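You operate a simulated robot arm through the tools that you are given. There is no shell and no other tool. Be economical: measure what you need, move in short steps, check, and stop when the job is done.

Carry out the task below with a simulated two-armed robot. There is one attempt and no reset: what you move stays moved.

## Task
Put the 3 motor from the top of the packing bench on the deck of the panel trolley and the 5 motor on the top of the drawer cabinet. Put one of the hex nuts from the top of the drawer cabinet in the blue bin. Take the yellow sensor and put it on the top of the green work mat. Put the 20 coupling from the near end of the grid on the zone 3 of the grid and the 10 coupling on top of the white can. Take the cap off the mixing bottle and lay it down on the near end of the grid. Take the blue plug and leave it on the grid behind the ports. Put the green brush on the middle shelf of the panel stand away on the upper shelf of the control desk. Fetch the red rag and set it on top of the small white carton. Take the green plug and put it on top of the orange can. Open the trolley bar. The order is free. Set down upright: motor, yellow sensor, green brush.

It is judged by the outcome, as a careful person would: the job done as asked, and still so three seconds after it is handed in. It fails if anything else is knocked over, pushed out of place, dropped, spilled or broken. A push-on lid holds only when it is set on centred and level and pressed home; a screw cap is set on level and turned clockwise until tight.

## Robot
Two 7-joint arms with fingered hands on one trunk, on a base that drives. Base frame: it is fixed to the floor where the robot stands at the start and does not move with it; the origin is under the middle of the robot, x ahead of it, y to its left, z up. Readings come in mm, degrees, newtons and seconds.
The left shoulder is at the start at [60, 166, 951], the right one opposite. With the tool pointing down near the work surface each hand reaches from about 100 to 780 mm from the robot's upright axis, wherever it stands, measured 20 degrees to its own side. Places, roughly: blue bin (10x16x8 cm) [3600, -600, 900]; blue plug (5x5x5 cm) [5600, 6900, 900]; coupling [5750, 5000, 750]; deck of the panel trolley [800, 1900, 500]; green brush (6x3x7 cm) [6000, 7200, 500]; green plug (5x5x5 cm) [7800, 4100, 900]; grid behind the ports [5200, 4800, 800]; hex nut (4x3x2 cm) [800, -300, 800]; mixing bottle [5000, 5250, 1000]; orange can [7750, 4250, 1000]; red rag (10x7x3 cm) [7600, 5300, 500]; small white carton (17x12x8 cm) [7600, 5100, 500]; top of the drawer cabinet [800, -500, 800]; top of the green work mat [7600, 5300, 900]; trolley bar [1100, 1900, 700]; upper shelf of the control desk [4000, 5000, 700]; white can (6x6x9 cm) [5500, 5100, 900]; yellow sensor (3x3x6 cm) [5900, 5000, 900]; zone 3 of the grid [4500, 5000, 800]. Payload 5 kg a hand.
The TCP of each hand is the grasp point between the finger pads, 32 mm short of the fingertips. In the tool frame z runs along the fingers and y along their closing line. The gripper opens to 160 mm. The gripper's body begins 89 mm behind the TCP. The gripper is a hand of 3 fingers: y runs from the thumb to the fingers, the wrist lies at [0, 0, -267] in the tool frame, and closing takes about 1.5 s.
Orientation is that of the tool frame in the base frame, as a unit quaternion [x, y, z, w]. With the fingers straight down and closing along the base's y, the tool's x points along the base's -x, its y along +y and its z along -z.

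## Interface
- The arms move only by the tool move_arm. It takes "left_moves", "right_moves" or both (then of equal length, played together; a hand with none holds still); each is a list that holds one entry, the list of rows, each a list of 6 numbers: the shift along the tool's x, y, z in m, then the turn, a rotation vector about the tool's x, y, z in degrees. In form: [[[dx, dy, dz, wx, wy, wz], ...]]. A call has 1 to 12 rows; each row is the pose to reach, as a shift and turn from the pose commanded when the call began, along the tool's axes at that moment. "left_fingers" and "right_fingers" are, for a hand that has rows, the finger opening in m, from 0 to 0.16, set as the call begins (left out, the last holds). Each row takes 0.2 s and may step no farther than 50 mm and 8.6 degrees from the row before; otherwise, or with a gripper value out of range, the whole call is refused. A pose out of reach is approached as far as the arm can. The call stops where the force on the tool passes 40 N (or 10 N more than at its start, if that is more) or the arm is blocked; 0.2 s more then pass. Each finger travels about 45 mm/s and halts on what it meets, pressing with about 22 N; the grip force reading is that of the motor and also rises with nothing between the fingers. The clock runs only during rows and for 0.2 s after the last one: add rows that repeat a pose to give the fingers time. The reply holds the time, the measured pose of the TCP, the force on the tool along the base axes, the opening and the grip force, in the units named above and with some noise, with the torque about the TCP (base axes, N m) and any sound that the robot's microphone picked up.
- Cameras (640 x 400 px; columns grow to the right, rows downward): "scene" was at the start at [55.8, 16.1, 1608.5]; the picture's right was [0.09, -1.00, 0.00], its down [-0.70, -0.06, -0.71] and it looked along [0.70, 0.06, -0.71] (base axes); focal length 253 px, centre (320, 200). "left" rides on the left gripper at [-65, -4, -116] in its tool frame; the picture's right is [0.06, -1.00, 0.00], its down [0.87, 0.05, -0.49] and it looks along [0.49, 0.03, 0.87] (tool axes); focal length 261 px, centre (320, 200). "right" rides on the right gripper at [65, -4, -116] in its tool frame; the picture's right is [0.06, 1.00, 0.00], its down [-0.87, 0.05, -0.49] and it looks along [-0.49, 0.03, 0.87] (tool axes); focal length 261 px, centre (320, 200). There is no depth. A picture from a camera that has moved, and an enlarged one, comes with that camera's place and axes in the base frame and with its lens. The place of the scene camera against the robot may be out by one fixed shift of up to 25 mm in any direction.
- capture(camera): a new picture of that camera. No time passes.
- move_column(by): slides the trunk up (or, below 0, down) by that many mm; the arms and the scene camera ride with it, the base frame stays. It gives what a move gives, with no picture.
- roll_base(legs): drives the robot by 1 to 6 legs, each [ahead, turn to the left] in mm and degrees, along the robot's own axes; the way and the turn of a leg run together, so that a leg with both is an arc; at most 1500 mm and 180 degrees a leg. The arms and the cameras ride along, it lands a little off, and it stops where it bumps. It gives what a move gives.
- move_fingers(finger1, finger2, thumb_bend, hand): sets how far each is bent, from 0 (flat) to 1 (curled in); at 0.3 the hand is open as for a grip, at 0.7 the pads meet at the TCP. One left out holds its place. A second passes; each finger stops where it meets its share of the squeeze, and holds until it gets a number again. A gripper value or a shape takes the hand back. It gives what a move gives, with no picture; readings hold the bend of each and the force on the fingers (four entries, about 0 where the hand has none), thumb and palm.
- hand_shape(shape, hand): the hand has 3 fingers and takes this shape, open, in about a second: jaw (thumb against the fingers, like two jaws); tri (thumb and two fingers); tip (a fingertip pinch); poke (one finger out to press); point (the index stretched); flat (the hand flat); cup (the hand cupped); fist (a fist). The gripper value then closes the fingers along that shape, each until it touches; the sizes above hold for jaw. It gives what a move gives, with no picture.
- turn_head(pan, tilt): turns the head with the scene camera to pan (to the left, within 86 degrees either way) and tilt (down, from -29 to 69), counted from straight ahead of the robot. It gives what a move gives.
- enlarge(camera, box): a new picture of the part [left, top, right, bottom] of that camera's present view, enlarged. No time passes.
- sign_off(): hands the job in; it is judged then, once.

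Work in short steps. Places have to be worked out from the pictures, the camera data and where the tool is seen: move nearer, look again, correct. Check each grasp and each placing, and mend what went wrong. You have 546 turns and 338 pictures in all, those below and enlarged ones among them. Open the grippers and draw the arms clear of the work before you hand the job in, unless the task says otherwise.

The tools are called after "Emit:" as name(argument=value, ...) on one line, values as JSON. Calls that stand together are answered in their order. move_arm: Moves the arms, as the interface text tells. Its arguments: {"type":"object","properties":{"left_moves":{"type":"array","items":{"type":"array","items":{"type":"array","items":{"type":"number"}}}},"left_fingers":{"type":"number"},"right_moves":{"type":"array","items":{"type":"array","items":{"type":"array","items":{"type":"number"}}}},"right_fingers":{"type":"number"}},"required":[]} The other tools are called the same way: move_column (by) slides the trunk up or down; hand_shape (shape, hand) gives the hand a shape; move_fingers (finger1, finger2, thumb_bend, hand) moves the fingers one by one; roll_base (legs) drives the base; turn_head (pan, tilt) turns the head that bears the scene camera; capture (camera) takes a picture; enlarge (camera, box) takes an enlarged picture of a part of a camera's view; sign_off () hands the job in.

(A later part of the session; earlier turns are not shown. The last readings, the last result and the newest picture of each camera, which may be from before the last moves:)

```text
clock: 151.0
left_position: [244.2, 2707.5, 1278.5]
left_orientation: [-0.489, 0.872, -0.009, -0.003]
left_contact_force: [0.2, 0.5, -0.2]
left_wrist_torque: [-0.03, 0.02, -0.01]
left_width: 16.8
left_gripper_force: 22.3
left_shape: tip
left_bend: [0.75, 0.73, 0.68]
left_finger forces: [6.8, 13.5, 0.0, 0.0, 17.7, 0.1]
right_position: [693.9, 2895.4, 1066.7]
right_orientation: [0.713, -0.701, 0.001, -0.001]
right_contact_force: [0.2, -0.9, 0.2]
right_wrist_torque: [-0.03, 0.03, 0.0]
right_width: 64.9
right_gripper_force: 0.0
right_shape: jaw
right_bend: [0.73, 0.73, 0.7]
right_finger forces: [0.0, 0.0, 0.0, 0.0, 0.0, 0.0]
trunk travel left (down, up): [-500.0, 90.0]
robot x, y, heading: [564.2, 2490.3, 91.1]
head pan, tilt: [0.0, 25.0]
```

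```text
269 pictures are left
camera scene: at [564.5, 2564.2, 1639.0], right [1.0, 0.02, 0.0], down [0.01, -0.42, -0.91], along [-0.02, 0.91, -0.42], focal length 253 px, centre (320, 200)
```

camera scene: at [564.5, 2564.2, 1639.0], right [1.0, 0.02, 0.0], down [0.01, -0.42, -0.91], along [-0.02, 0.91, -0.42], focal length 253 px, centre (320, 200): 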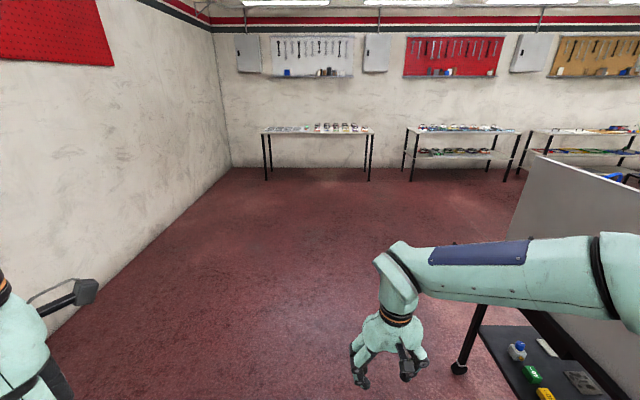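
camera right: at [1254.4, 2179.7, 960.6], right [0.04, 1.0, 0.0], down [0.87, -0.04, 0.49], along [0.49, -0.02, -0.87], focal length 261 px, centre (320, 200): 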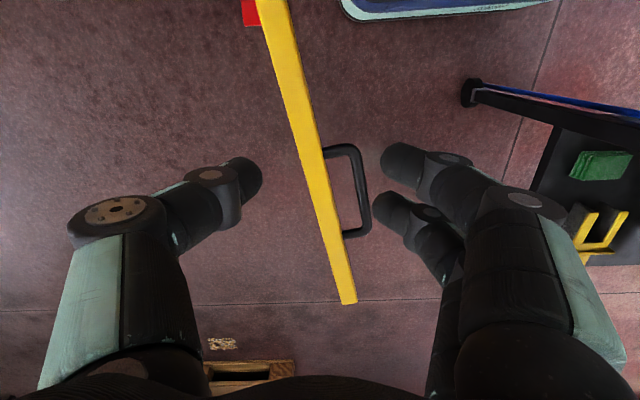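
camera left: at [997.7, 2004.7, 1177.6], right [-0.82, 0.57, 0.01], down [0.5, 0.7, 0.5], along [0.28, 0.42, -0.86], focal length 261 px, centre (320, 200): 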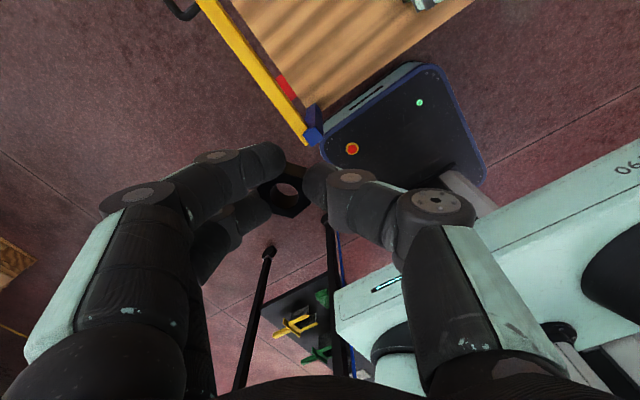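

Open floor ahead. I drive north past the stand, turn east, and look.

Emit:
roll_base(legs=[[1300, 0], [500, 0], [0, -91]])

Emit:
capture(camera="scene")

```text
clock: 164.0
left_position: [727.6, 4610.1, 1277.4]
left_orientation: [0.275, 0.961, -0.005, -0.009]
left_contact_force: [0.1, 0.1, -0.3]
left_wrist_torque: [-0.02, 0.01, -0.03]
left_width: 16.7
left_gripper_force: 21.7
left_shape: tip
left_bend: [0.75, 0.73, 0.68]
left_finger forces: [6.6, 13.0, 0.1, 0.1, 16.6, 0.0]
right_position: [913.5, 4160.2, 1066.2]
right_orientation: [-0.005, 1.0, -0.001, -0.001]
right_contact_force: [-0.7, 0.5, 0.1]
right_wrist_torque: [0.0, 0.01, 0.01]
right_width: 65.0
right_gripper_force: 0.0
right_shape: jaw
right_bend: [0.73, 0.73, 0.7]
right_finger forces: [0.0, 0.0, 0.0, 0.0, 0.1, 0.0]
trunk travel left (down, up): [-500.0, 90.0]
robot x, y, heading: [510.0, 4296.8, 0.5]
head pan, tilt: [0.0, 25.0]
```

```text
268 pictures are left
camera scene: at [578.1, 4304.6, 1639.1], right [0.01, -1.0, 0.0], down [-0.42, 0.0, -0.91], along [0.91, 0.01, -0.42], focal length 253 px, centre (320, 200)
```

scene: 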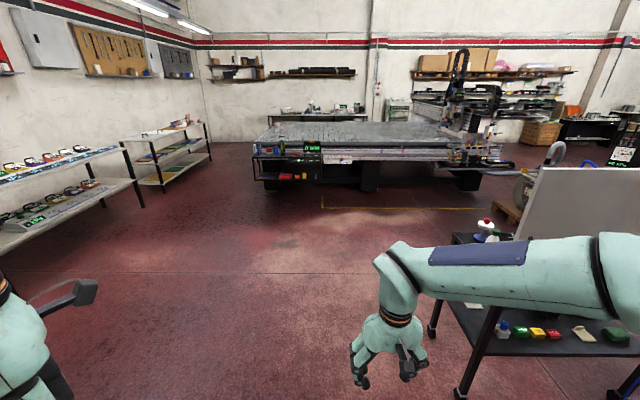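

Path ahead is free. I go east to x≈2150, then south toward the bin bench.

Emit:
roll_base(legs=[[1400, 0], [260, 0], [0, -90], [1500, 0]])

Emit:
capture(camera="scene")

```text
clock: 183.3
left_position: [2593.2, 2631.9, 1277.5]
left_orientation: [0.863, 0.505, 0.002, -0.01]
left_contact_force: [0.6, 0.2, 0.5]
left_wrist_torque: [0.05, -0.02, -0.04]
left_width: 16.4
left_gripper_force: 21.8
left_shape: tip
left_bend: [0.75, 0.73, 0.68]
left_finger forces: [6.9, 12.9, 0.1, 0.0, 16.2, 0.0]
right_position: [2151.0, 2428.1, 1065.3]
right_orientation: [0.689, 0.725, 0.001, -0.002]
right_contact_force: [-0.6, -0.2, -0.4]
right_wrist_torque: [0.05, -0.02, 0.04]
right_width: 65.1
right_gripper_force: 0.0
right_shape: jaw
right_bend: [0.73, 0.73, 0.7]
right_finger forces: [0.1, 0.1, 0.0, 0.0, 0.0, 0.1]
trunk travel left (down, up): [-500.0, 90.0]
robot x, y, heading: [2271.3, 2836.1, -86.9]
head pan, tilt: [0.0, 25.0]
```

```text
267 pictures are left
camera scene: at [2276.4, 2781.6, 1639.1], right [-1.0, -0.05, 0.0], down [-0.02, 0.42, -0.91], along [0.05, -0.9, -0.42], focal length 253 px, centre (320, 200)
```

scene: 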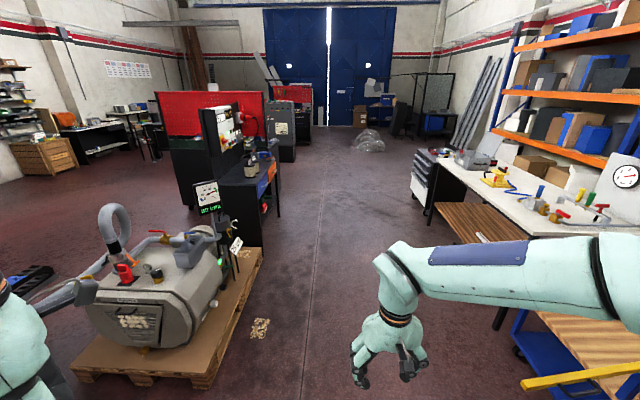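

I correct the heading and continue south along x≈2150 to y≈-580, then face the bench.

Emit:
roll_base(legs=[[0, -5], [1500, 0], [1500, 0], [420, 0], [0, 92]])

Emit:
turn_head(pan=0, tilt=35)

Emit:
capture(camera="scene")

```text
clock: 204.3
left_position: [2382.2, -258.6, 1277.7]
left_orientation: [0.283, 0.959, -0.004, -0.01]
left_contact_force: [0.2, -0.1, 0.3]
left_wrist_torque: [-0.03, 0.0, -0.01]
left_width: 16.2
left_gripper_force: 22.2
left_shape: tip
left_bend: [0.75, 0.73, 0.68]
left_finger forces: [7.0, 12.8, 0.0, 0.0, 16.1, 0.0]
right_position: [2558.3, -711.4, 1066.1]
right_orientation: [0.004, 1.0, -0.001, -0.001]
right_contact_force: [-0.9, -0.5, 0.1]
right_wrist_torque: [-0.01, 0.01, 0.0]
right_width: 65.0
right_gripper_force: 0.1
right_shape: jaw
right_bend: [0.73, 0.73, 0.7]
right_finger forces: [0.1, 0.0, 0.0, 0.1, 0.0, 0.0]
trunk travel left (down, up): [-500.0, 90.0]
robot x, y, heading: [2157.9, -568.6, -0.2]
head pan, tilt: [0.0, 25.0]
```

```text
clock: 205.0
left_position: [2380.7, -258.1, 1277.0]
left_orientation: [0.284, 0.959, -0.005, -0.009]
left_contact_force: [0.3, 0.3, 0.1]
left_wrist_torque: [-0.01, 0.03, -0.04]
left_width: 16.1
left_gripper_force: 22.0
left_shape: tip
left_bend: [0.75, 0.73, 0.68]
left_finger forces: [7.1, 12.8, 0.0, 0.0, 16.1, 0.0]
right_position: [2557.9, -711.2, 1064.8]
right_orientation: [0.004, 1.0, -0.001, -0.001]
right_contact_force: [0.6, 0.5, 0.0]
right_wrist_torque: [-0.01, 0.0, -0.01]
right_width: 65.1
right_gripper_force: 0.0
right_shape: jaw
right_bend: [0.73, 0.73, 0.7]
right_finger forces: [0.0, 0.0, 0.0, 0.0, 0.0, 0.1]
trunk travel left (down, up): [-500.0, 90.0]
robot x, y, heading: [2162.1, -562.9, -0.3]
head pan, tilt: [0.0, 35.0]
```

```text
266 pictures are left
camera scene: at [2222.6, -561.2, 1623.4], right [-0.01, -1.0, 0.0], down [-0.57, 0.0, -0.82], along [0.82, 0.0, -0.57], focal length 253 px, centre (320, 200)
```

scene: 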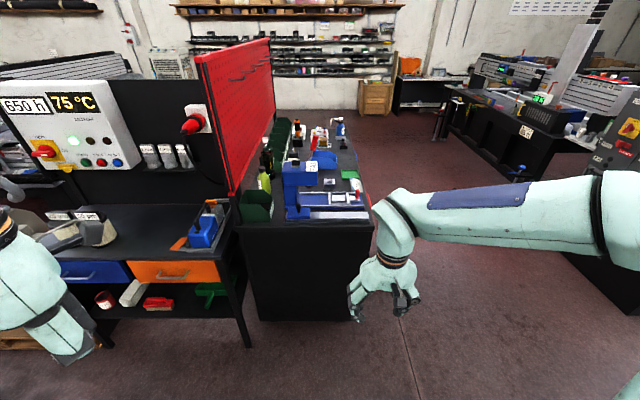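

Several blue things show; I zoom in on the cabinet behind the red board, where (3600,-600,900) should be.

Emit:
enlarge(camera="scene", box=[220, 100, 400, 240])

Emit:
enlarge(camera="scene", box=[130, 170, 270, 280])

```text
2.86 times, centred on (310, 170) of scene
camera zoom: at [2222.6, -561.2, 1623.4], right [-0.01, -1.0, 0.0], down [-0.57, 0.0, -0.82], along [0.82, 0.0, -0.57], focal length 724 px, centre (349, 286)
```

zoom: 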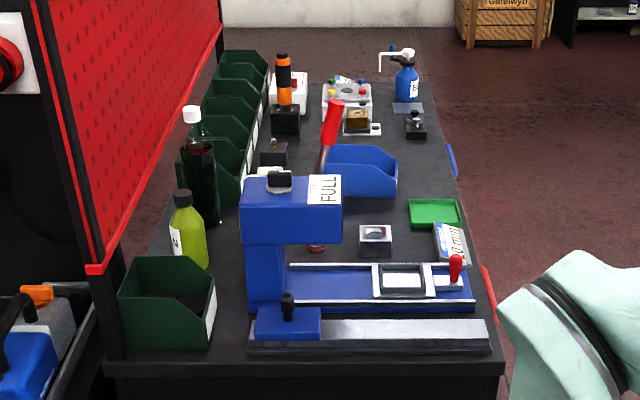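

```text
3.64 times, centred on (200, 225) of scene
camera zoom: at [2222.6, -561.2, 1623.4], right [-0.01, -1.0, 0.0], down [-0.57, 0.0, -0.82], along [0.82, 0.0, -0.57], focal length 921 px, centre (756, 109)
```

zoom: 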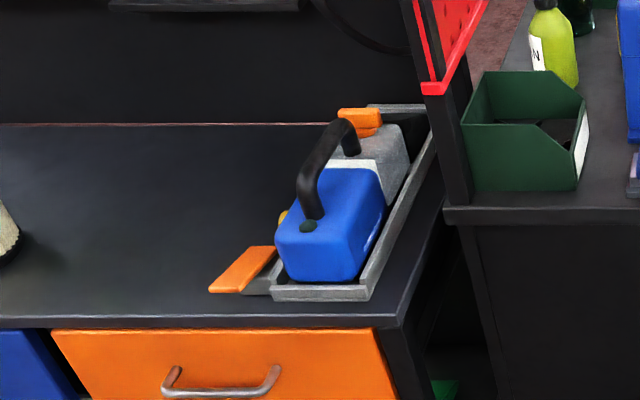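

The blue bin is the open stacking bin at about (3670,-590), near the bench's right edge (y≈-810). I drive around to stand at (3750,-1330) facing it (+y).

Emit:
roll_base(legs=[[0, -56], [945, 0], [0, 56], [1060, 0], [0, 90]])

Emit:
capture(camera="scene")

```text
clock: 223.8
left_position: [3431.9, -1132.3, 1277.0]
left_orientation: [-0.488, 0.873, -0.01, -0.003]
left_contact_force: [-0.7, 0.1, -0.2]
left_wrist_torque: [-0.04, -0.04, 0.0]
left_width: 16.1
left_gripper_force: 22.5
left_shape: tip
left_bend: [0.75, 0.73, 0.68]
left_finger forces: [7.8, 13.4, 0.0, 0.0, 15.9, 0.1]
right_position: [3881.7, -942.8, 1066.6]
right_orientation: [0.712, -0.702, 0.001, 0.0]
right_contact_force: [-0.4, 0.1, -0.1]
right_wrist_torque: [-0.03, 0.01, -0.01]
right_width: 65.1
right_gripper_force: 0.0
right_shape: jaw
right_bend: [0.73, 0.73, 0.7]
right_finger forces: [0.1, 0.1, 0.1, 0.0, 0.0, 0.0]
trunk travel left (down, up): [-500.0, 90.0]
robot x, y, heading: [3750.8, -1344.7, 91.3]
head pan, tilt: [0.0, 35.0]
```

```text
263 pictures are left
camera scene: at [3752.5, -1278.5, 1623.3], right [1.0, 0.02, 0.0], down [0.01, -0.57, -0.82], along [-0.01, 0.82, -0.57], focal length 253 px, centre (320, 200)
```

scene: 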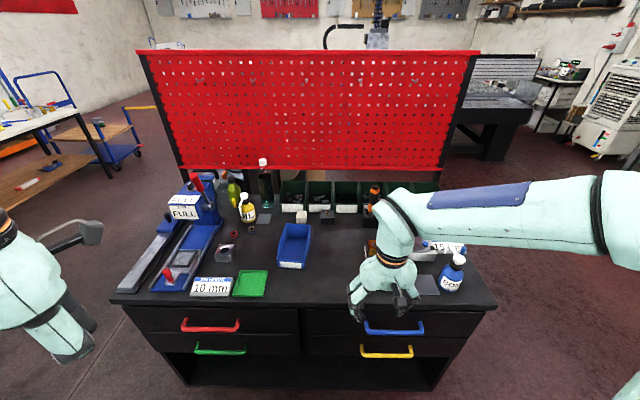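

Bin centre ≈ (3637,-535). I drive 120 mm closer and bring the left hand (with the nut) over it at height.

Emit:
roll_base(legs=[[120, 0]])

Emit:
move_arm(left_moves=[[[-0.044, 0.006, 0, 0, 0, 0], [-0.088, 0.012, 0, 0, 0, 0], [-0.132, 0.018, 0, 0, 0, 0], [-0.176, 0.024, 0, 0, 0, 0], [-0.22, 0.03, 0, 0, 0, 0], [-0.264, 0.036, 0, 0, 0, 0], [-0.308, 0.042, 0, 0, 0, 0], [-0.352, 0.048, 0.01, 0, 0, 0], [-0.396, 0.054, 0.02, 0, 0, 0], [-0.44, 0.06, 0.04, 0, 0, 0], [-0.48, 0.065, 0.06, 0, 0, 0], [-0.505, 0.068, 0.1, 0, 0, 0]]])

Emit:
capture(camera="left")

Emit:
capture(camera="scene")

```text
clock: 225.0
left_position: [3431.4, -1010.8, 1275.6]
left_orientation: [-0.487, 0.873, -0.01, -0.004]
left_contact_force: [1.1, 0.5, 0.7]
left_wrist_torque: [-0.08, -0.02, -0.03]
left_width: 16.0
left_gripper_force: 21.9
left_shape: tip
left_bend: [0.75, 0.73, 0.68]
left_finger forces: [8.0, 13.4, 0.0, 0.0, 16.0, 0.1]
right_position: [3880.2, -824.8, 1065.4]
right_orientation: [0.711, -0.703, 0.002, 0.001]
right_contact_force: [0.2, 0.1, 0.0]
right_wrist_torque: [-0.04, 0.01, 0.0]
right_width: 64.8
right_gripper_force: 0.0
right_shape: jaw
right_bend: [0.73, 0.73, 0.7]
right_finger forces: [0.1, 0.1, 0.0, 0.0, 0.0, 0.0]
trunk travel left (down, up): [-500.0, 90.0]
robot x, y, heading: [3749.1, -1228.1, 90.7]
head pan, tilt: [0.0, 35.0]
```

```text
clock: 227.6
left_position: [3635.1, -546.0, 1168.6]
left_orientation: [-0.488, 0.873, -0.01, -0.002]
left_contact_force: [0.0, 0.2, -1.2]
left_wrist_torque: [-0.03, -0.01, -0.01]
left_width: 16.3
left_gripper_force: 21.9
left_shape: tip
left_bend: [0.75, 0.73, 0.68]
left_finger forces: [7.5, 13.6, 0.0, 0.0, 16.1, 0.0]
right_position: [3881.3, -823.5, 1064.5]
right_orientation: [0.712, -0.702, 0.002, 0.001]
right_contact_force: [0.0, 0.3, -0.1]
right_wrist_torque: [0.02, 0.03, 0.03]
right_width: 64.9
right_gripper_force: 0.1
right_shape: jaw
right_bend: [0.73, 0.73, 0.7]
right_finger forces: [0.0, 0.0, 0.1, 0.0, 0.1, 0.0]
trunk travel left (down, up): [-500.0, 90.0]
robot x, y, heading: [3746.8, -1228.7, 90.6]
head pan, tilt: [0.0, 35.0]
```

```text
262 pictures are left
camera left: at [3673.1, -490.2, 1283.2], right [0.82, -0.58, 0.01], down [-0.5, -0.7, 0.5], along [-0.28, -0.42, -0.86], focal length 261 px, centre (320, 200)
```

left: 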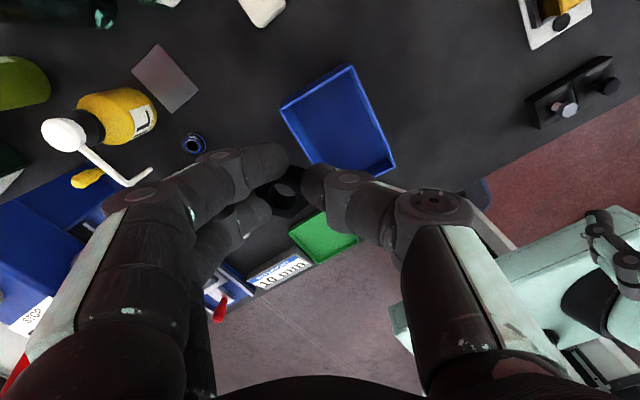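

```text
261 pictures are left
camera scene: at [3750.9, -1158.9, 1623.3], right [1.0, 0.02, 0.0], down [0.01, -0.57, -0.82], along [-0.01, 0.82, -0.57], focal length 253 px, centre (320, 200)
```

scene: 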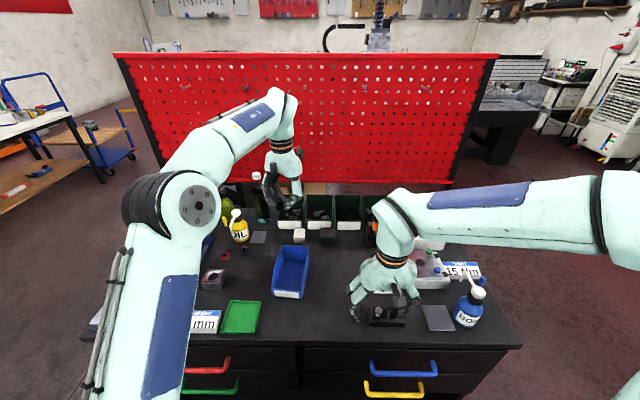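

The bin centre is nearer, about (3640,-597). I shift and lower to TCP z≈1000, then look.

Emit:
move_arm(left_moves=[[[0.02, -0.025, 0, 0, 0, 0], [0.04, -0.049, 0.02, 0, 0, 0], [0.04, -0.049, 0.065, 0, 0, 0], [0.04, -0.049, 0.11, 0, 0, 0], [0.04, -0.049, 0.155, 0, 0, 0]]])

Emit:
capture(camera="left")

```text
clock: 228.8
left_position: [3659.1, -612.7, 1017.0]
left_orientation: [-0.488, 0.873, -0.01, -0.003]
left_contact_force: [0.4, 0.0, 0.0]
left_wrist_torque: [-0.02, -0.02, -0.01]
left_width: 15.8
left_gripper_force: 22.0
left_shape: tip
left_bend: [0.75, 0.73, 0.68]
left_finger forces: [6.4, 13.9, 0.0, 0.0, 16.1, 0.0]
right_position: [3880.1, -824.9, 1064.9]
right_orientation: [0.712, -0.702, 0.002, 0.001]
right_contact_force: [-0.2, 0.0, -0.8]
right_wrist_torque: [0.0, 0.01, -0.02]
right_width: 65.5
right_gripper_force: 0.1
right_shape: jaw
right_bend: [0.73, 0.73, 0.7]
right_finger forces: [0.0, 0.0, 0.1, 0.0, 0.0, 0.0]
trunk travel left (down, up): [-500.0, 90.0]
robot x, y, heading: [3745.1, -1225.2, 91.1]
head pan, tilt: [0.0, 35.0]
```

```text
260 pictures are left
camera left: at [3697.4, -556.7, 1130.7], right [0.82, -0.58, 0.01], down [-0.5, -0.7, 0.5], along [-0.28, -0.42, -0.86], focal length 261 px, centre (320, 200)
```

left: 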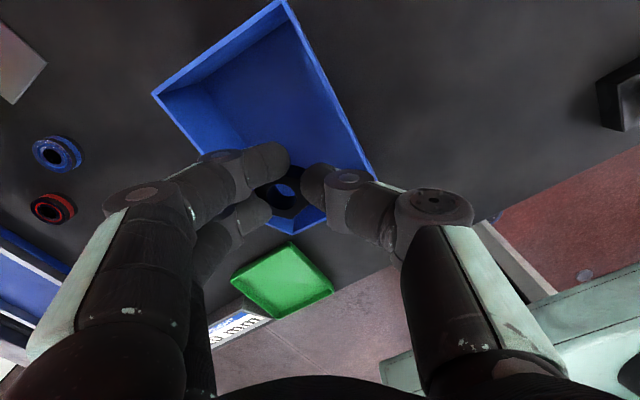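

Nut is slightly toward the front of the bin; I shift (−11,+19) mm and lower 70 mm more.

Emit:
move_arm(left_moves=[[[-0.01, 0.019, 0.01, 0, 0, 0], [-0.01, 0.019, 0.04, 0, 0, 0], [-0.01, 0.019, 0.07, 0, 0, 0]]])

Emit:
capture(camera="left")

```text
clock: 229.7
left_position: [3650.1, -595.1, 953.2]
left_orientation: [-0.487, 0.873, -0.008, 0.001]
left_contact_force: [-0.5, -4.8, 13.2]
left_wrist_torque: [-0.09, -0.29, -0.25]
left_width: 15.7
left_gripper_force: 21.7
left_shape: tip
left_bend: [0.75, 0.72, 0.69]
left_finger forces: [8.1, 31.0, 0.1, 0.2, 39.2, 0.1]
right_position: [3880.4, -825.5, 1067.4]
right_orientation: [0.713, -0.701, 0.001, 0.0]
right_contact_force: [-0.1, 0.7, -0.1]
right_wrist_torque: [-0.02, 0.02, 0.03]
right_width: 64.9
right_gripper_force: 0.2
right_shape: jaw
right_bend: [0.73, 0.73, 0.7]
right_finger forces: [0.0, 0.0, 0.0, 0.0, 0.1, 0.0]
trunk travel left (down, up): [-500.0, 90.0]
robot x, y, heading: [3745.5, -1226.5, 90.7]
head pan, tilt: [0.0, 35.0]
stopped in row 3 (left hand): the force on the tool passed its limit (the readings are from after the stop); the commanded pose is now the measured one
```

```text
259 pictures are left
camera left: at [3687.4, -540.7, 1068.6], right [0.82, -0.58, 0.01], down [-0.51, -0.7, 0.5], along [-0.28, -0.41, -0.87], focal length 261 px, centre (320, 200)
```

left: 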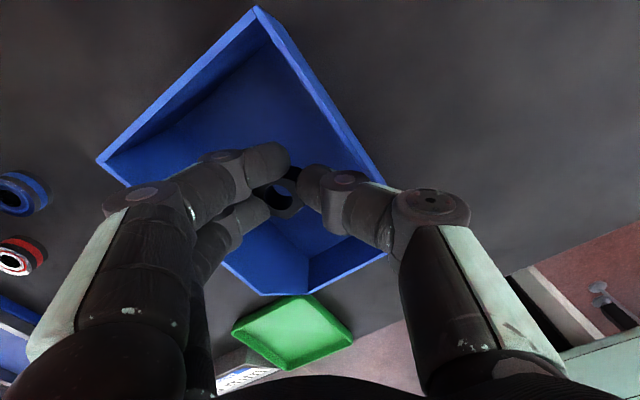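

Contact with the bin's floor or wall; the nut is inside the outline. I raise 4 mm and open just a little to let it go.

Emit:
move_arm(left_moves=[[[0, 0, -0.004, 0, 0, 0], [0, 0, -0.004, 0, 0, 0], [0, 0, -0.004, 0, 0, 0]]], left_fingers=0.036)

Emit:
capture(camera="left")

```text
clock: 230.5
left_position: [3649.5, -595.9, 956.1]
left_orientation: [-0.487, 0.873, -0.007, 0.001]
left_contact_force: [-3.7, 1.5, 9.3]
left_wrist_torque: [-0.06, 0.02, -0.03]
left_width: 30.0
left_gripper_force: 0.0
left_shape: tip
left_bend: [0.73, 0.74, 0.7]
left_finger forces: [0.0, 10.6, 0.1, 0.0, 14.7, 0.0]
right_position: [3880.3, -825.6, 1065.6]
right_orientation: [0.712, -0.702, 0.002, 0.0]
right_contact_force: [-0.4, 0.4, -0.3]
right_wrist_torque: [0.02, -0.02, -0.02]
right_width: 65.1
right_gripper_force: 0.1
right_shape: jaw
right_bend: [0.73, 0.73, 0.7]
right_finger forces: [0.1, 0.0, 0.0, 0.0, 0.0, 0.0]
trunk travel left (down, up): [-500.0, 90.0]
robot x, y, heading: [3745.4, -1225.0, 91.0]
head pan, tilt: [0.0, 35.0]
```

```text
258 pictures are left
camera left: at [3686.5, -540.1, 1071.3], right [0.82, -0.58, 0.01], down [-0.51, -0.71, 0.5], along [-0.28, -0.41, -0.87], focal length 261 px, centre (320, 200)
```

left: 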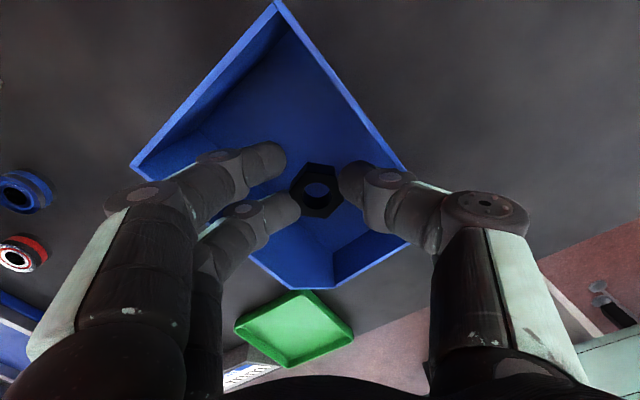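

The nut is free in the bin; the thumb presses the wall, so I move 8 mm to the finger side and lift out.

Emit:
move_arm(left_moves=[[[0, 0.006, -0.004, 0, 0, 0], [0, 0.008, -0.015, 0, 0, 0], [0, 0.008, -0.05, 0, 0, 0], [0, 0.008, -0.09, 0, 0, 0], [0, 0.008, -0.135, 0, 0, 0]]])

Emit:
capture(camera="left")

```text
clock: 231.7
left_position: [3642.4, -589.7, 1092.0]
left_orientation: [-0.487, 0.873, -0.008, 0.0]
left_contact_force: [-0.7, 0.4, -0.9]
left_wrist_torque: [0.05, 0.01, 0.01]
left_width: 36.0
left_gripper_force: 0.0
left_shape: tip
left_bend: [0.73, 0.73, 0.7]
left_finger forces: [0.1, 0.0, 0.1, 0.1, 0.0, 0.1]
right_position: [3880.1, -825.2, 1065.8]
right_orientation: [0.712, -0.702, 0.002, 0.0]
right_contact_force: [-0.1, -0.2, 0.1]
right_wrist_torque: [-0.01, 0.0, -0.01]
right_width: 64.8
right_gripper_force: 0.0
right_shape: jaw
right_bend: [0.73, 0.73, 0.7]
right_finger forces: [0.1, 0.1, 0.0, 0.1, 0.0, 0.1]
trunk travel left (down, up): [-500.0, 90.0]
robot x, y, heading: [3746.0, -1228.5, 90.6]
head pan, tilt: [0.0, 35.0]
```

```text
257 pictures are left
camera left: at [3680.7, -534.2, 1206.9], right [0.82, -0.58, 0.01], down [-0.51, -0.7, 0.5], along [-0.28, -0.41, -0.87], focal length 261 px, centre (320, 200)
```

left: 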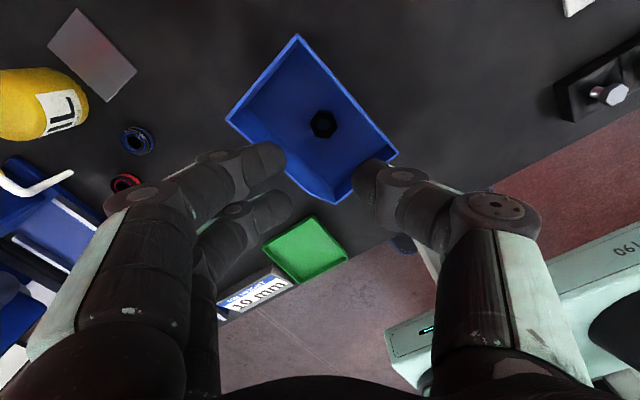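

The nut lies in the blue bin. I withdraw the left hand, straightening its yaw, then back away and drive north via the corridor.

Emit:
move_arm(left_moves=[[[0, 0, -0.045, 0, 0, 0], [0, 0, -0.09, 0, 0, 0], [0.04, -0.011, -0.09, 0, 0, -6], [0.08, -0.022, -0.09, 0, 0, -12], [0.12, -0.033, -0.09, 0, 0, -18], [0.16, -0.045, -0.09, 0, 0, -24], [0.2, -0.056, -0.09, 0, 0, -30], [0.24, -0.067, -0.09, 0, 0, -33], [0.28, -0.078, -0.09, 0, 0, -33]]], left_fingers=0.08)

Emit:
roll_base(legs=[[-230, 0], [0, 89.4], [1400, 0], [200, 0], [0, -90], [1500, 0]])

Emit:
hand_shape(hand="left", shape="jaw")

Emit:
turn_head(pan=0, tilt=25)

Emit:
capture(camera="scene")

```text
clock: 233.7
left_position: [3559.9, -869.9, 1182.8]
left_orientation: [0.716, -0.698, 0.007, 0.002]
left_contact_force: [0.0, -0.8, 0.2]
left_wrist_torque: [0.04, 0.01, 0.02]
left_width: 79.2
left_gripper_force: 0.0
left_shape: tip
left_bend: [0.72, 0.72, 0.7]
left_finger forces: [0.0, 0.0, 0.0, 0.0, 0.0, 0.0]
right_position: [3879.3, -826.2, 1065.9]
right_orientation: [0.712, -0.702, 0.001, 0.0]
right_contact_force: [0.0, 0.5, -0.4]
right_wrist_torque: [0.03, 0.03, -0.01]
right_width: 64.9
right_gripper_force: 0.1
right_shape: jaw
right_bend: [0.73, 0.73, 0.7]
right_finger forces: [0.1, 0.0, 0.1, 0.0, 0.1, 0.0]
trunk travel left (down, up): [-500.0, 90.0]
robot x, y, heading: [3748.9, -1225.4, 90.7]
head pan, tilt: [0.0, 35.0]
```

```text
clock: 257.7
left_position: [2099.9, 458.5, 1181.9]
left_orientation: [-0.684, 0.729, -0.008, -0.003]
left_contact_force: [0.0, -0.4, 0.1]
left_wrist_torque: [0.0, -0.01, -0.02]
left_width: 79.2
left_gripper_force: 0.0
left_shape: tip
left_bend: [0.72, 0.72, 0.7]
left_finger forces: [0.1, 0.0, 0.0, 0.1, 0.0, 0.1]
right_position: [2421.9, 473.4, 1066.3]
right_orientation: [-0.681, 0.732, -0.002, -0.001]
right_contact_force: [-0.9, -0.6, 0.7]
right_wrist_torque: [-0.04, -0.03, 0.01]
right_width: 65.0
right_gripper_force: 0.0
right_shape: jaw
right_bend: [0.73, 0.73, 0.7]
right_finger forces: [0.1, 0.0, 0.1, 0.1, 0.0, 0.0]
trunk travel left (down, up): [-500.0, 90.0]
robot x, y, heading: [2253.9, 83.5, 85.9]
head pan, tilt: [0.0, 35.0]
```

```text
clock: 258.6
left_position: [2101.0, 457.2, 1183.3]
left_orientation: [-0.684, 0.73, -0.007, -0.003]
left_contact_force: [0.1, -0.6, 0.3]
left_wrist_torque: [-0.01, 0.03, -0.01]
left_width: 159.7
left_gripper_force: 0.0
left_shape: jaw
left_bend: [0.3, 0.3, 0.3]
left_finger forces: [0.0, 0.0, 0.0, 0.1, 0.1, 0.0]
right_position: [2420.7, 474.1, 1066.1]
right_orientation: [-0.681, 0.732, -0.001, 0.0]
right_contact_force: [-0.9, 0.1, -0.2]
right_wrist_torque: [0.0, 0.0, 0.03]
right_width: 64.7
right_gripper_force: 0.1
right_shape: jaw
right_bend: [0.73, 0.73, 0.7]
right_finger forces: [0.0, 0.0, 0.0, 0.0, 0.0, 0.0]
trunk travel left (down, up): [-500.0, 90.0]
robot x, y, heading: [2255.7, 87.3, 85.9]
head pan, tilt: [0.0, 35.0]
```

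```text
clock: 259.3
left_position: [2099.8, 458.1, 1182.1]
left_orientation: [-0.683, 0.73, -0.008, -0.002]
left_contact_force: [0.7, -0.4, -0.8]
left_wrist_torque: [-0.03, 0.02, -0.03]
left_width: 160.0
left_gripper_force: 0.0
left_shape: jaw
left_bend: [0.3, 0.3, 0.3]
left_finger forces: [0.0, 0.1, 0.1, 0.0, 0.0, 0.0]
right_position: [2421.1, 473.5, 1066.0]
right_orientation: [-0.681, 0.732, -0.002, -0.001]
right_contact_force: [0.6, 0.5, 0.4]
right_wrist_torque: [0.01, 0.01, 0.01]
right_width: 65.0
right_gripper_force: 0.1
right_shape: jaw
right_bend: [0.73, 0.73, 0.7]
right_finger forces: [0.0, 0.0, 0.1, 0.0, 0.0, 0.0]
trunk travel left (down, up): [-500.0, 90.0]
robot x, y, heading: [2253.9, 82.8, 86.0]
head pan, tilt: [0.0, 25.0]
```

```text
256 pictures are left
camera scene: at [2263.4, 155.7, 1639.1], right [1.0, -0.07, 0.0], down [-0.03, -0.42, -0.91], along [0.06, 0.9, -0.42], focal length 253 px, centre (320, 200)
```

scene: 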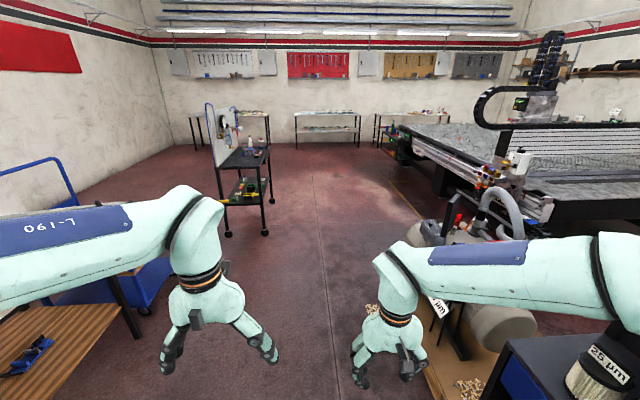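

I correct heading to ~92° and continue north to y≈4450, then turn east to see the CNC/grid area.

Emit:
roll_base(legs=[[0, 6], [1500, 0], [1500, 0], [1350, 0], [0, -92]])

Emit:
capture(camera="scene")

```text
clock: 284.7
left_position: [2454.0, 4657.6, 1182.2]
left_orientation: [-0.009, 1.0, -0.003, -0.007]
left_contact_force: [0.3, -1.0, 0.0]
left_wrist_torque: [-0.02, 0.03, -0.01]
left_width: 160.1
left_gripper_force: 0.0
left_shape: jaw
left_bend: [0.3, 0.3, 0.3]
left_finger forces: [0.0, 0.1, 0.0, 0.0, 0.0, 0.0]
right_position: [2495.7, 4339.5, 1066.0]
right_orientation: [-0.005, 1.0, -0.001, -0.002]
right_contact_force: [0.3, 0.1, 0.5]
right_wrist_torque: [-0.01, -0.02, 0.01]
right_width: 65.2
right_gripper_force: 0.1
right_shape: jaw
right_bend: [0.73, 0.73, 0.7]
right_finger forces: [0.0, 0.0, 0.0, 0.1, 0.0, 0.0]
trunk travel left (down, up): [-500.0, 90.0]
robot x, y, heading: [2095.6, 4471.6, 0.7]
head pan, tilt: [0.0, 25.0]
```

```text
255 pictures are left
camera scene: at [2161.7, 4483.8, 1639.1], right [0.01, -1.0, 0.0], down [-0.42, -0.01, -0.91], along [0.91, 0.01, -0.42], focal length 253 px, centre (320, 200)
```

scene: 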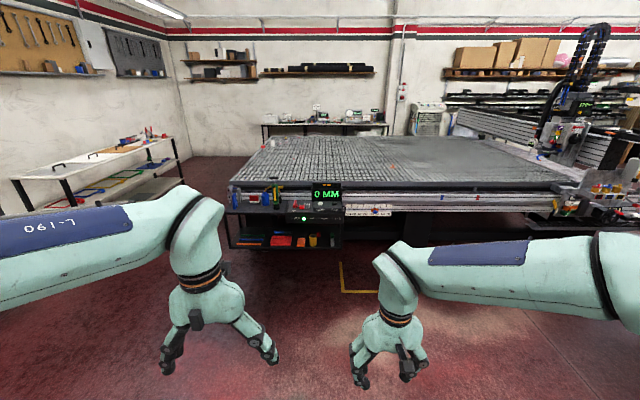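

I zoom on the grid bed and the control desk.

Emit:
enlarge(camera="scene", box=[215, 95, 455, 245])

Emit:
enlarge(camera="scene", box=[450, 60, 640, 220])

```text
2.67 times, centred on (335, 170) of scene
camera zoom: at [2161.7, 4483.8, 1639.1], right [0.01, -1.0, 0.0], down [-0.42, -0.01, -0.91], along [0.91, 0.01, -0.42], focal length 675 px, centre (280, 280)
```

zoom: 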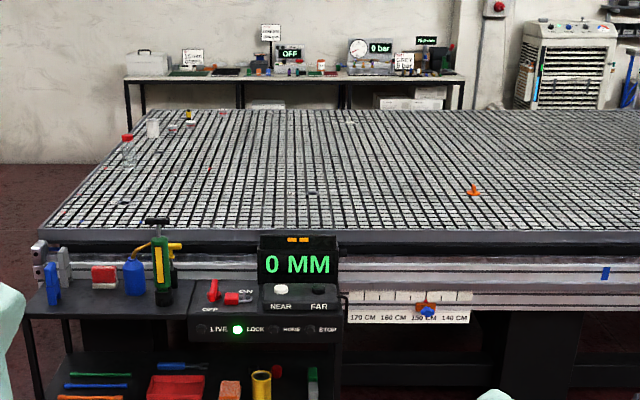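

```text
2.50 times, centred on (545, 140) of scene
camera zoom: at [2161.7, 4483.8, 1639.1], right [0.01, -1.0, 0.0], down [-0.42, -0.01, -0.91], along [0.91, 0.01, -0.42], focal length 633 px, centre (-242, 350)
```

zoom: 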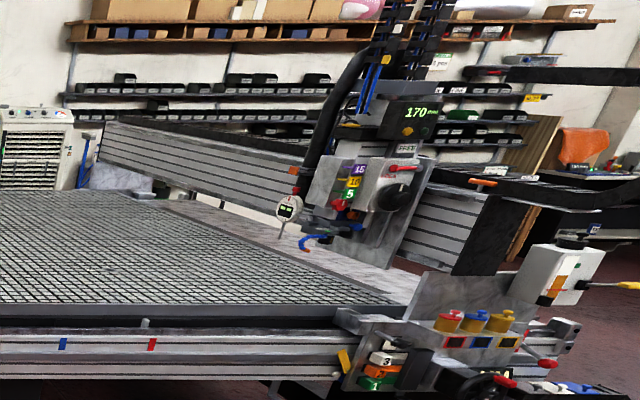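

The bottle, white can, yellow sensor and couplings are at the grid's left (north) end. I drive to the corridor north of the grid (y≈6000) and look from there.

Emit:
roll_base(legs=[[0, 58.7], [1500, 0], [275, 0], [0, -59.4], [1400, 0], [0, -60]])

Emit:
turn_head(pan=0, tilt=35)

Emit:
capture(camera="scene")

```text
clock: 308.0
left_position: [4739.3, 5768.3, 1182.8]
left_orientation: [0.497, 0.868, 0.001, -0.008]
left_contact_force: [0.0, 0.3, 0.6]
left_wrist_torque: [-0.01, 0.04, -0.03]
left_width: 160.0
left_gripper_force: 0.1
left_shape: jaw
left_bend: [0.3, 0.3, 0.3]
left_finger forces: [0.0, 0.0, 0.0, 0.1, 0.0, 0.1]
right_position: [4480.6, 5576.1, 1066.7]
right_orientation: [0.502, 0.865, 0.0, -0.003]
right_contact_force: [-0.4, -0.2, -0.3]
right_wrist_torque: [0.01, -0.01, -0.05]
right_width: 64.6
right_gripper_force: 0.0
right_shape: jaw
right_bend: [0.73, 0.73, 0.7]
right_finger forces: [0.0, 0.0, 0.0, 0.1, 0.0, 0.1]
trunk travel left (down, up): [-500.0, 90.0]
robot x, y, heading: [4401.9, 5995.1, -59.8]
head pan, tilt: [0.0, 25.0]
```

```text
clock: 308.7
left_position: [4739.2, 5769.3, 1182.4]
left_orientation: [0.498, 0.867, 0.001, -0.008]
left_contact_force: [-0.3, -0.7, -0.4]
left_wrist_torque: [-0.01, 0.02, 0.02]
left_width: 159.6
left_gripper_force: 0.0
left_shape: jaw
left_bend: [0.3, 0.3, 0.3]
left_finger forces: [0.1, 0.1, 0.0, 0.0, 0.1, 0.1]
right_position: [4481.9, 5576.8, 1065.3]
right_orientation: [0.502, 0.865, 0.0, -0.002]
right_contact_force: [0.1, 0.5, -0.6]
right_wrist_torque: [0.01, 0.01, 0.04]
right_width: 64.7
right_gripper_force: 0.1
right_shape: jaw
right_bend: [0.73, 0.73, 0.7]
right_finger forces: [0.0, 0.0, 0.0, 0.0, 0.1, 0.0]
trunk travel left (down, up): [-500.0, 90.0]
robot x, y, heading: [4402.8, 5991.3, -60.3]
head pan, tilt: [0.0, 35.0]
```

```text
252 pictures are left
camera scene: at [4436.3, 5950.9, 1623.4], right [-0.87, -0.5, 0.0], down [-0.29, 0.5, -0.82], along [0.41, -0.71, -0.57], focal length 253 px, centre (320, 200)
```

scene: 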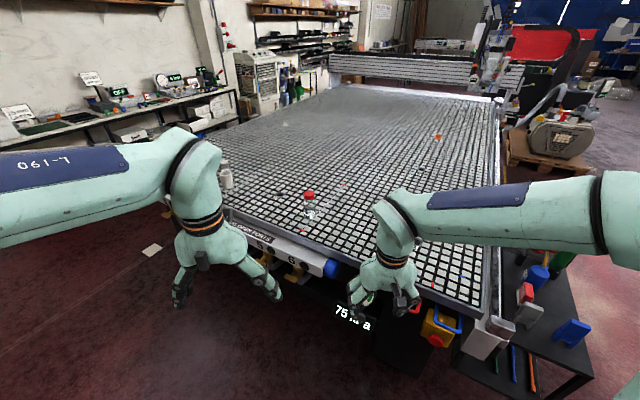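

I move east to x≈5250 and face the near edge of the grid squarely.

Emit:
roll_base(legs=[[0, 60.3], [850, 0], [0, -90]])

Emit:
turn_head(pan=0, tilt=42)

Emit:
capture(camera="scene")

```text
clock: 319.7
left_position: [5444.8, 5646.5, 1181.7]
left_orientation: [0.694, 0.72, 0.002, -0.007]
left_contact_force: [-1.0, 0.1, 0.3]
left_wrist_torque: [0.02, -0.01, 0.0]
left_width: 159.9
left_gripper_force: 0.1
left_shape: jaw
left_bend: [0.3, 0.3, 0.3]
left_finger forces: [0.0, 0.0, 0.0, 0.0, 0.1, 0.0]
right_position: [5126.5, 5598.8, 1065.5]
right_orientation: [0.697, 0.717, 0.0, -0.002]
right_contact_force: [-0.6, -0.5, -1.0]
right_wrist_torque: [0.0, 0.03, 0.0]
right_width: 64.8
right_gripper_force: 0.0
right_shape: jaw
right_bend: [0.73, 0.73, 0.7]
right_finger forces: [0.0, 0.0, 0.0, 0.0, 0.1, 0.0]
trunk travel left (down, up): [-500.0, 90.0]
robot x, y, heading: [5254.0, 6005.9, -88.4]
head pan, tilt: [0.0, 35.0]
```

```text
clock: 320.4
left_position: [5444.1, 5646.6, 1182.4]
left_orientation: [0.695, 0.719, 0.002, -0.008]
left_contact_force: [0.1, 0.5, 0.0]
left_wrist_torque: [0.01, 0.0, 0.0]
left_width: 159.8
left_gripper_force: 0.0
left_shape: jaw
left_bend: [0.3, 0.3, 0.3]
left_finger forces: [0.1, 0.0, 0.0, 0.0, 0.0, 0.0]
right_position: [5124.9, 5598.0, 1065.2]
right_orientation: [0.697, 0.717, 0.0, -0.002]
right_contact_force: [-0.2, 0.3, 0.1]
right_wrist_torque: [0.0, 0.02, 0.02]
right_width: 65.1
right_gripper_force: 0.0
right_shape: jaw
right_bend: [0.73, 0.73, 0.7]
right_finger forces: [0.0, 0.0, 0.1, 0.0, 0.0, 0.0]
trunk travel left (down, up): [-500.0, 90.0]
robot x, y, heading: [5255.6, 6000.9, -88.4]
head pan, tilt: [0.0, 42.0]
```

```text
251 pictures are left
camera scene: at [5260.4, 5957.5, 1612.9], right [-1.0, -0.03, 0.0], down [-0.02, 0.67, -0.74], along [0.02, -0.74, -0.67], focal length 253 px, centre (320, 200)
```

scene: 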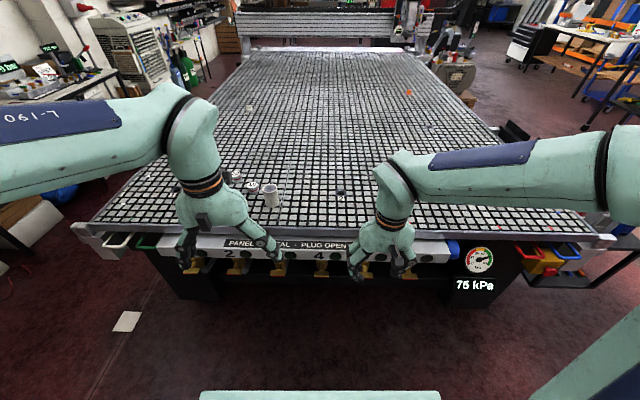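

I zoom on the near part of the grid.

Emit:
enlarge(camera="scene", box=[80, 130, 340, 290])

Emit:
enlarge(camera="scene", box=[300, 130, 640, 300])

```text
2.46 times, centred on (210, 210) of scene
camera zoom: at [5260.4, 5957.5, 1612.9], right [-1.0, -0.03, 0.0], down [-0.02, 0.67, -0.74], along [0.02, -0.74, -0.67], focal length 624 px, centre (591, 175)
```

zoom: 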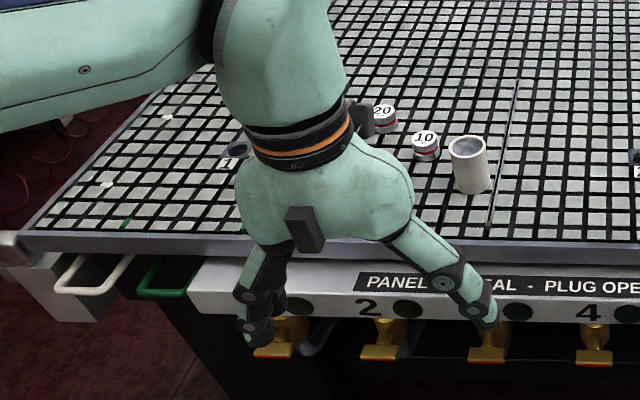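

```text
1.88 times, centred on (470, 215) of scene
camera zoom: at [5260.4, 5957.5, 1612.9], right [-1.0, -0.03, 0.0], down [-0.02, 0.67, -0.74], along [0.02, -0.74, -0.67], focal length 477 px, centre (38, 172)
```

zoom: 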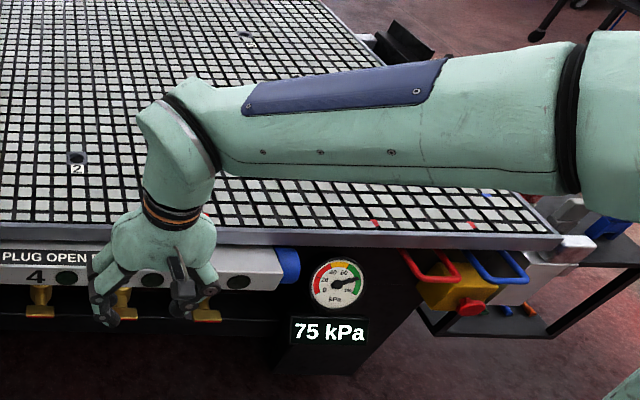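

Found: white can ≈(5512,5082), "10" ≈(5619,5002), "20" ≈(5730,4906), zone labels 1 ≈(5996,5036), 2 ≈(5180,5007); zone 3 should lie near x≈4400. I raise both hands and drive closer at x≈5600.

Emit:
move_arm(left_moves=[[[0, 0, -0.03, 0, 0, 0], [0, 0, -0.06, 0, 0, 0], [0, 0, -0.08, 0, 0, 0]]], right_moves=[[[0.02, -0.01, -0.045, 0, 0, 0], [0.04, -0.02, -0.09, 0, 0, 0], [0.06, -0.03, -0.135, 0, 0, 0]]])

Emit:
roll_base(legs=[[0, 88.4], [350, 0], [0, -90], [330, 0]])

Emit:
turn_head(pan=0, tilt=50)

Emit:
capture(camera="scene")

```text
refused: row 1 steps farther than a row can; nothing moved
```

```text
clock: 332.0
left_position: [5769.1, 5302.7, 1183.7]
left_orientation: [0.712, 0.702, 0.003, -0.007]
left_contact_force: [0.3, 0.0, -0.1]
left_wrist_torque: [0.04, 0.0, 0.0]
left_width: 159.7
left_gripper_force: 0.1
left_shape: jaw
left_bend: [0.3, 0.3, 0.3]
left_finger forces: [0.0, 0.0, 0.1, 0.0, 0.1, 0.0]
right_position: [5449.3, 5272.2, 1064.6]
right_orientation: [0.715, 0.699, 0.0, -0.002]
right_contact_force: [0.7, -0.3, -0.1]
right_wrist_torque: [0.04, 0.0, 0.02]
right_width: 64.9
right_gripper_force: 0.0
right_shape: jaw
right_bend: [0.73, 0.73, 0.7]
right_finger forces: [0.0, 0.1, 0.1, 0.0, 0.1, 0.0]
trunk travel left (down, up): [-500.0, 90.0]
robot x, y, heading: [5594.1, 5666.4, -91.0]
head pan, tilt: [0.0, 42.0]
```

```text
clock: 332.7
left_position: [5768.9, 5304.4, 1183.5]
left_orientation: [0.712, 0.702, 0.003, -0.008]
left_contact_force: [-0.2, 0.3, 0.2]
left_wrist_torque: [-0.02, -0.01, 0.01]
left_width: 160.0
left_gripper_force: 0.0
left_shape: jaw
left_bend: [0.3, 0.3, 0.3]
left_finger forces: [0.1, 0.0, 0.1, 0.0, 0.1, 0.0]
right_position: [5449.1, 5272.1, 1065.3]
right_orientation: [0.715, 0.699, 0.0, -0.001]
right_contact_force: [-0.4, -0.3, -0.1]
right_wrist_torque: [0.0, -0.03, 0.0]
right_width: 65.1
right_gripper_force: 0.0
right_shape: jaw
right_bend: [0.73, 0.73, 0.7]
right_finger forces: [0.0, 0.0, 0.1, 0.0, 0.1, 0.0]
trunk travel left (down, up): [-500.0, 90.0]
robot x, y, heading: [5596.0, 5668.3, -91.1]
head pan, tilt: [0.0, 50.0]
```

```text
248 pictures are left
camera scene: at [5600.9, 5630.7, 1601.7], right [-1.0, 0.02, 0.0], down [0.02, 0.77, -0.64], along [-0.01, -0.64, -0.77], focal length 253 px, centre (320, 200)
```

scene: 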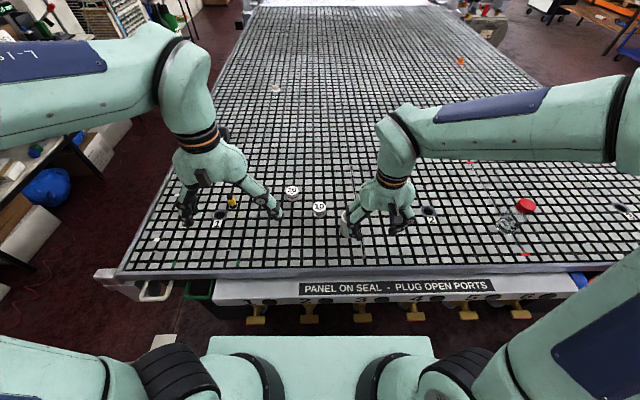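

Good view: sensor, couplings, bottle (red cap) and label 3 at far right. I look with the right and left hand cameras.

Emit:
capture(camera="right")

Emit:
enlarge(camera="scene", box=[170, 150, 430, 300])

Emit:
enlarge(camera="scene", box=[410, 140, 640, 300])

```text
247 pictures are left
camera right: at [5446.8, 5336.9, 1181.3], right [1.0, 0.04, 0.0], down [0.03, -0.87, 0.49], along [0.02, -0.49, -0.87], focal length 261 px, centre (320, 200)
```

right: 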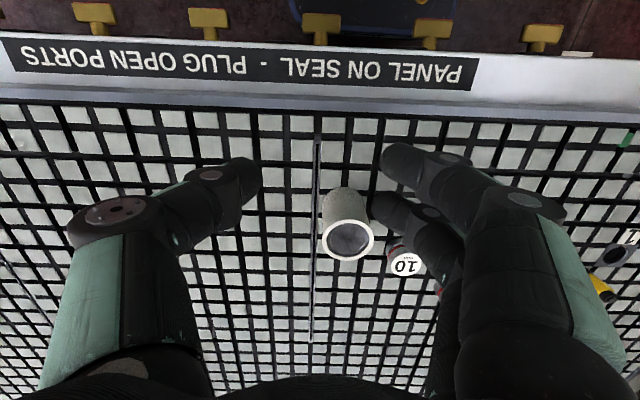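

```text
2.46 times, centred on (300, 225) of scene
camera zoom: at [5600.9, 5630.7, 1601.7], right [-1.0, 0.02, 0.0], down [0.02, 0.77, -0.64], along [-0.01, -0.64, -0.77], focal length 624 px, centre (369, 138)
```

zoom: 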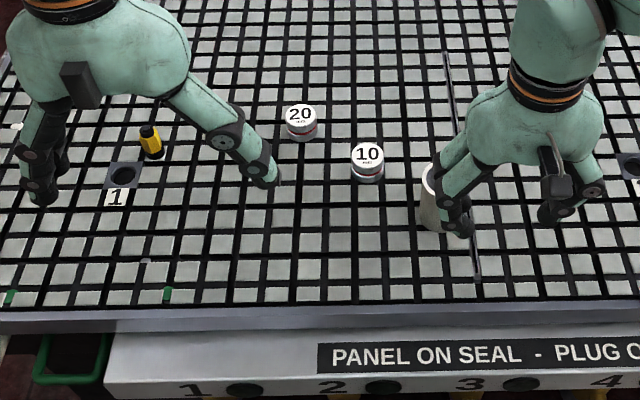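

```text
2.50 times, centred on (525, 220) of scene
camera zoom: at [5600.9, 5630.7, 1601.7], right [-1.0, 0.02, 0.0], down [0.02, 0.77, -0.64], along [-0.01, -0.64, -0.77], focal length 633 px, centre (-192, 150)
```

zoom: 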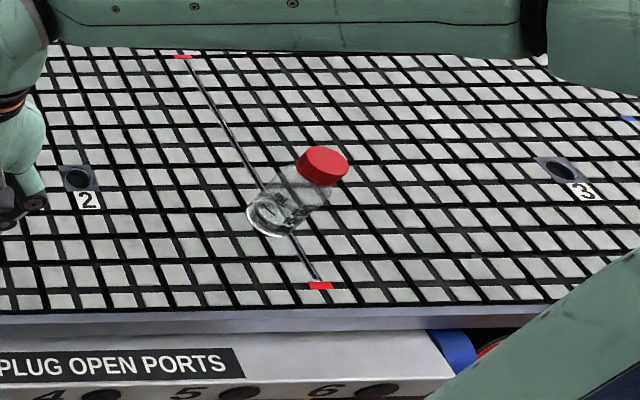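

White can ≈(5495,5110), its top shows a recess; coupling 10 ≈(5612,5012). I bring the right hand over coupling 10 and look.

Emit:
move_arm(right_moves=[[[-0.04, 0.025, 0, 0, 0, 0], [-0.08, 0.05, 0, 0, 0, 0], [-0.12, 0.075, 0, 0, 0, 0], [-0.16, 0.1, 0, 0, 0, 0], [-0.2, 0.125, 0, 0, 0, 0], [-0.235, 0.15, 0.02, 0, 0, 0], [-0.257, 0.167, 0.06, 0, 0, 0], [-0.257, 0.167, 0.1, 0, 0, 0]]], right_fingers=0.09)

Emit:
capture(camera="right")

```text
clock: 334.5
left_position: [5768.2, 5302.4, 1182.9]
left_orientation: [0.713, 0.702, 0.003, -0.007]
left_contact_force: [0.4, -0.4, 0.4]
left_wrist_torque: [0.02, -0.03, 0.0]
left_width: 159.8
left_gripper_force: 0.0
left_shape: jaw
left_bend: [0.3, 0.3, 0.3]
left_finger forces: [0.0, 0.0, 0.0, 0.0, 0.0, 0.0]
right_position: [5609.3, 5012.6, 963.5]
right_orientation: [0.715, 0.699, 0.0, -0.002]
right_contact_force: [-0.7, 0.4, -0.2]
right_wrist_torque: [0.01, -0.01, 0.0]
right_width: 89.4
right_gripper_force: 0.1
right_shape: jaw
right_bend: [0.72, 0.72, 0.7]
right_finger forces: [0.1, 0.0, 0.0, 0.0, 0.0, 0.0]
trunk travel left (down, up): [-500.0, 90.0]
robot x, y, heading: [5596.0, 5670.7, -91.1]
head pan, tilt: [0.0, 50.0]
```

```text
244 pictures are left
camera right: at [5606.5, 5076.7, 1079.3], right [1.0, 0.04, 0.0], down [0.03, -0.87, 0.49], along [0.02, -0.49, -0.87], focal length 261 px, centre (320, 200)
```

right: 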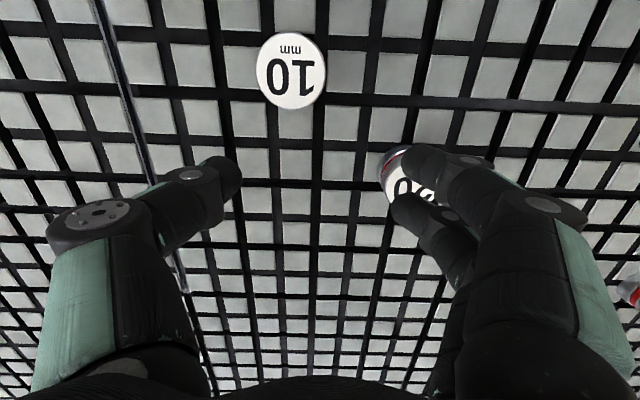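

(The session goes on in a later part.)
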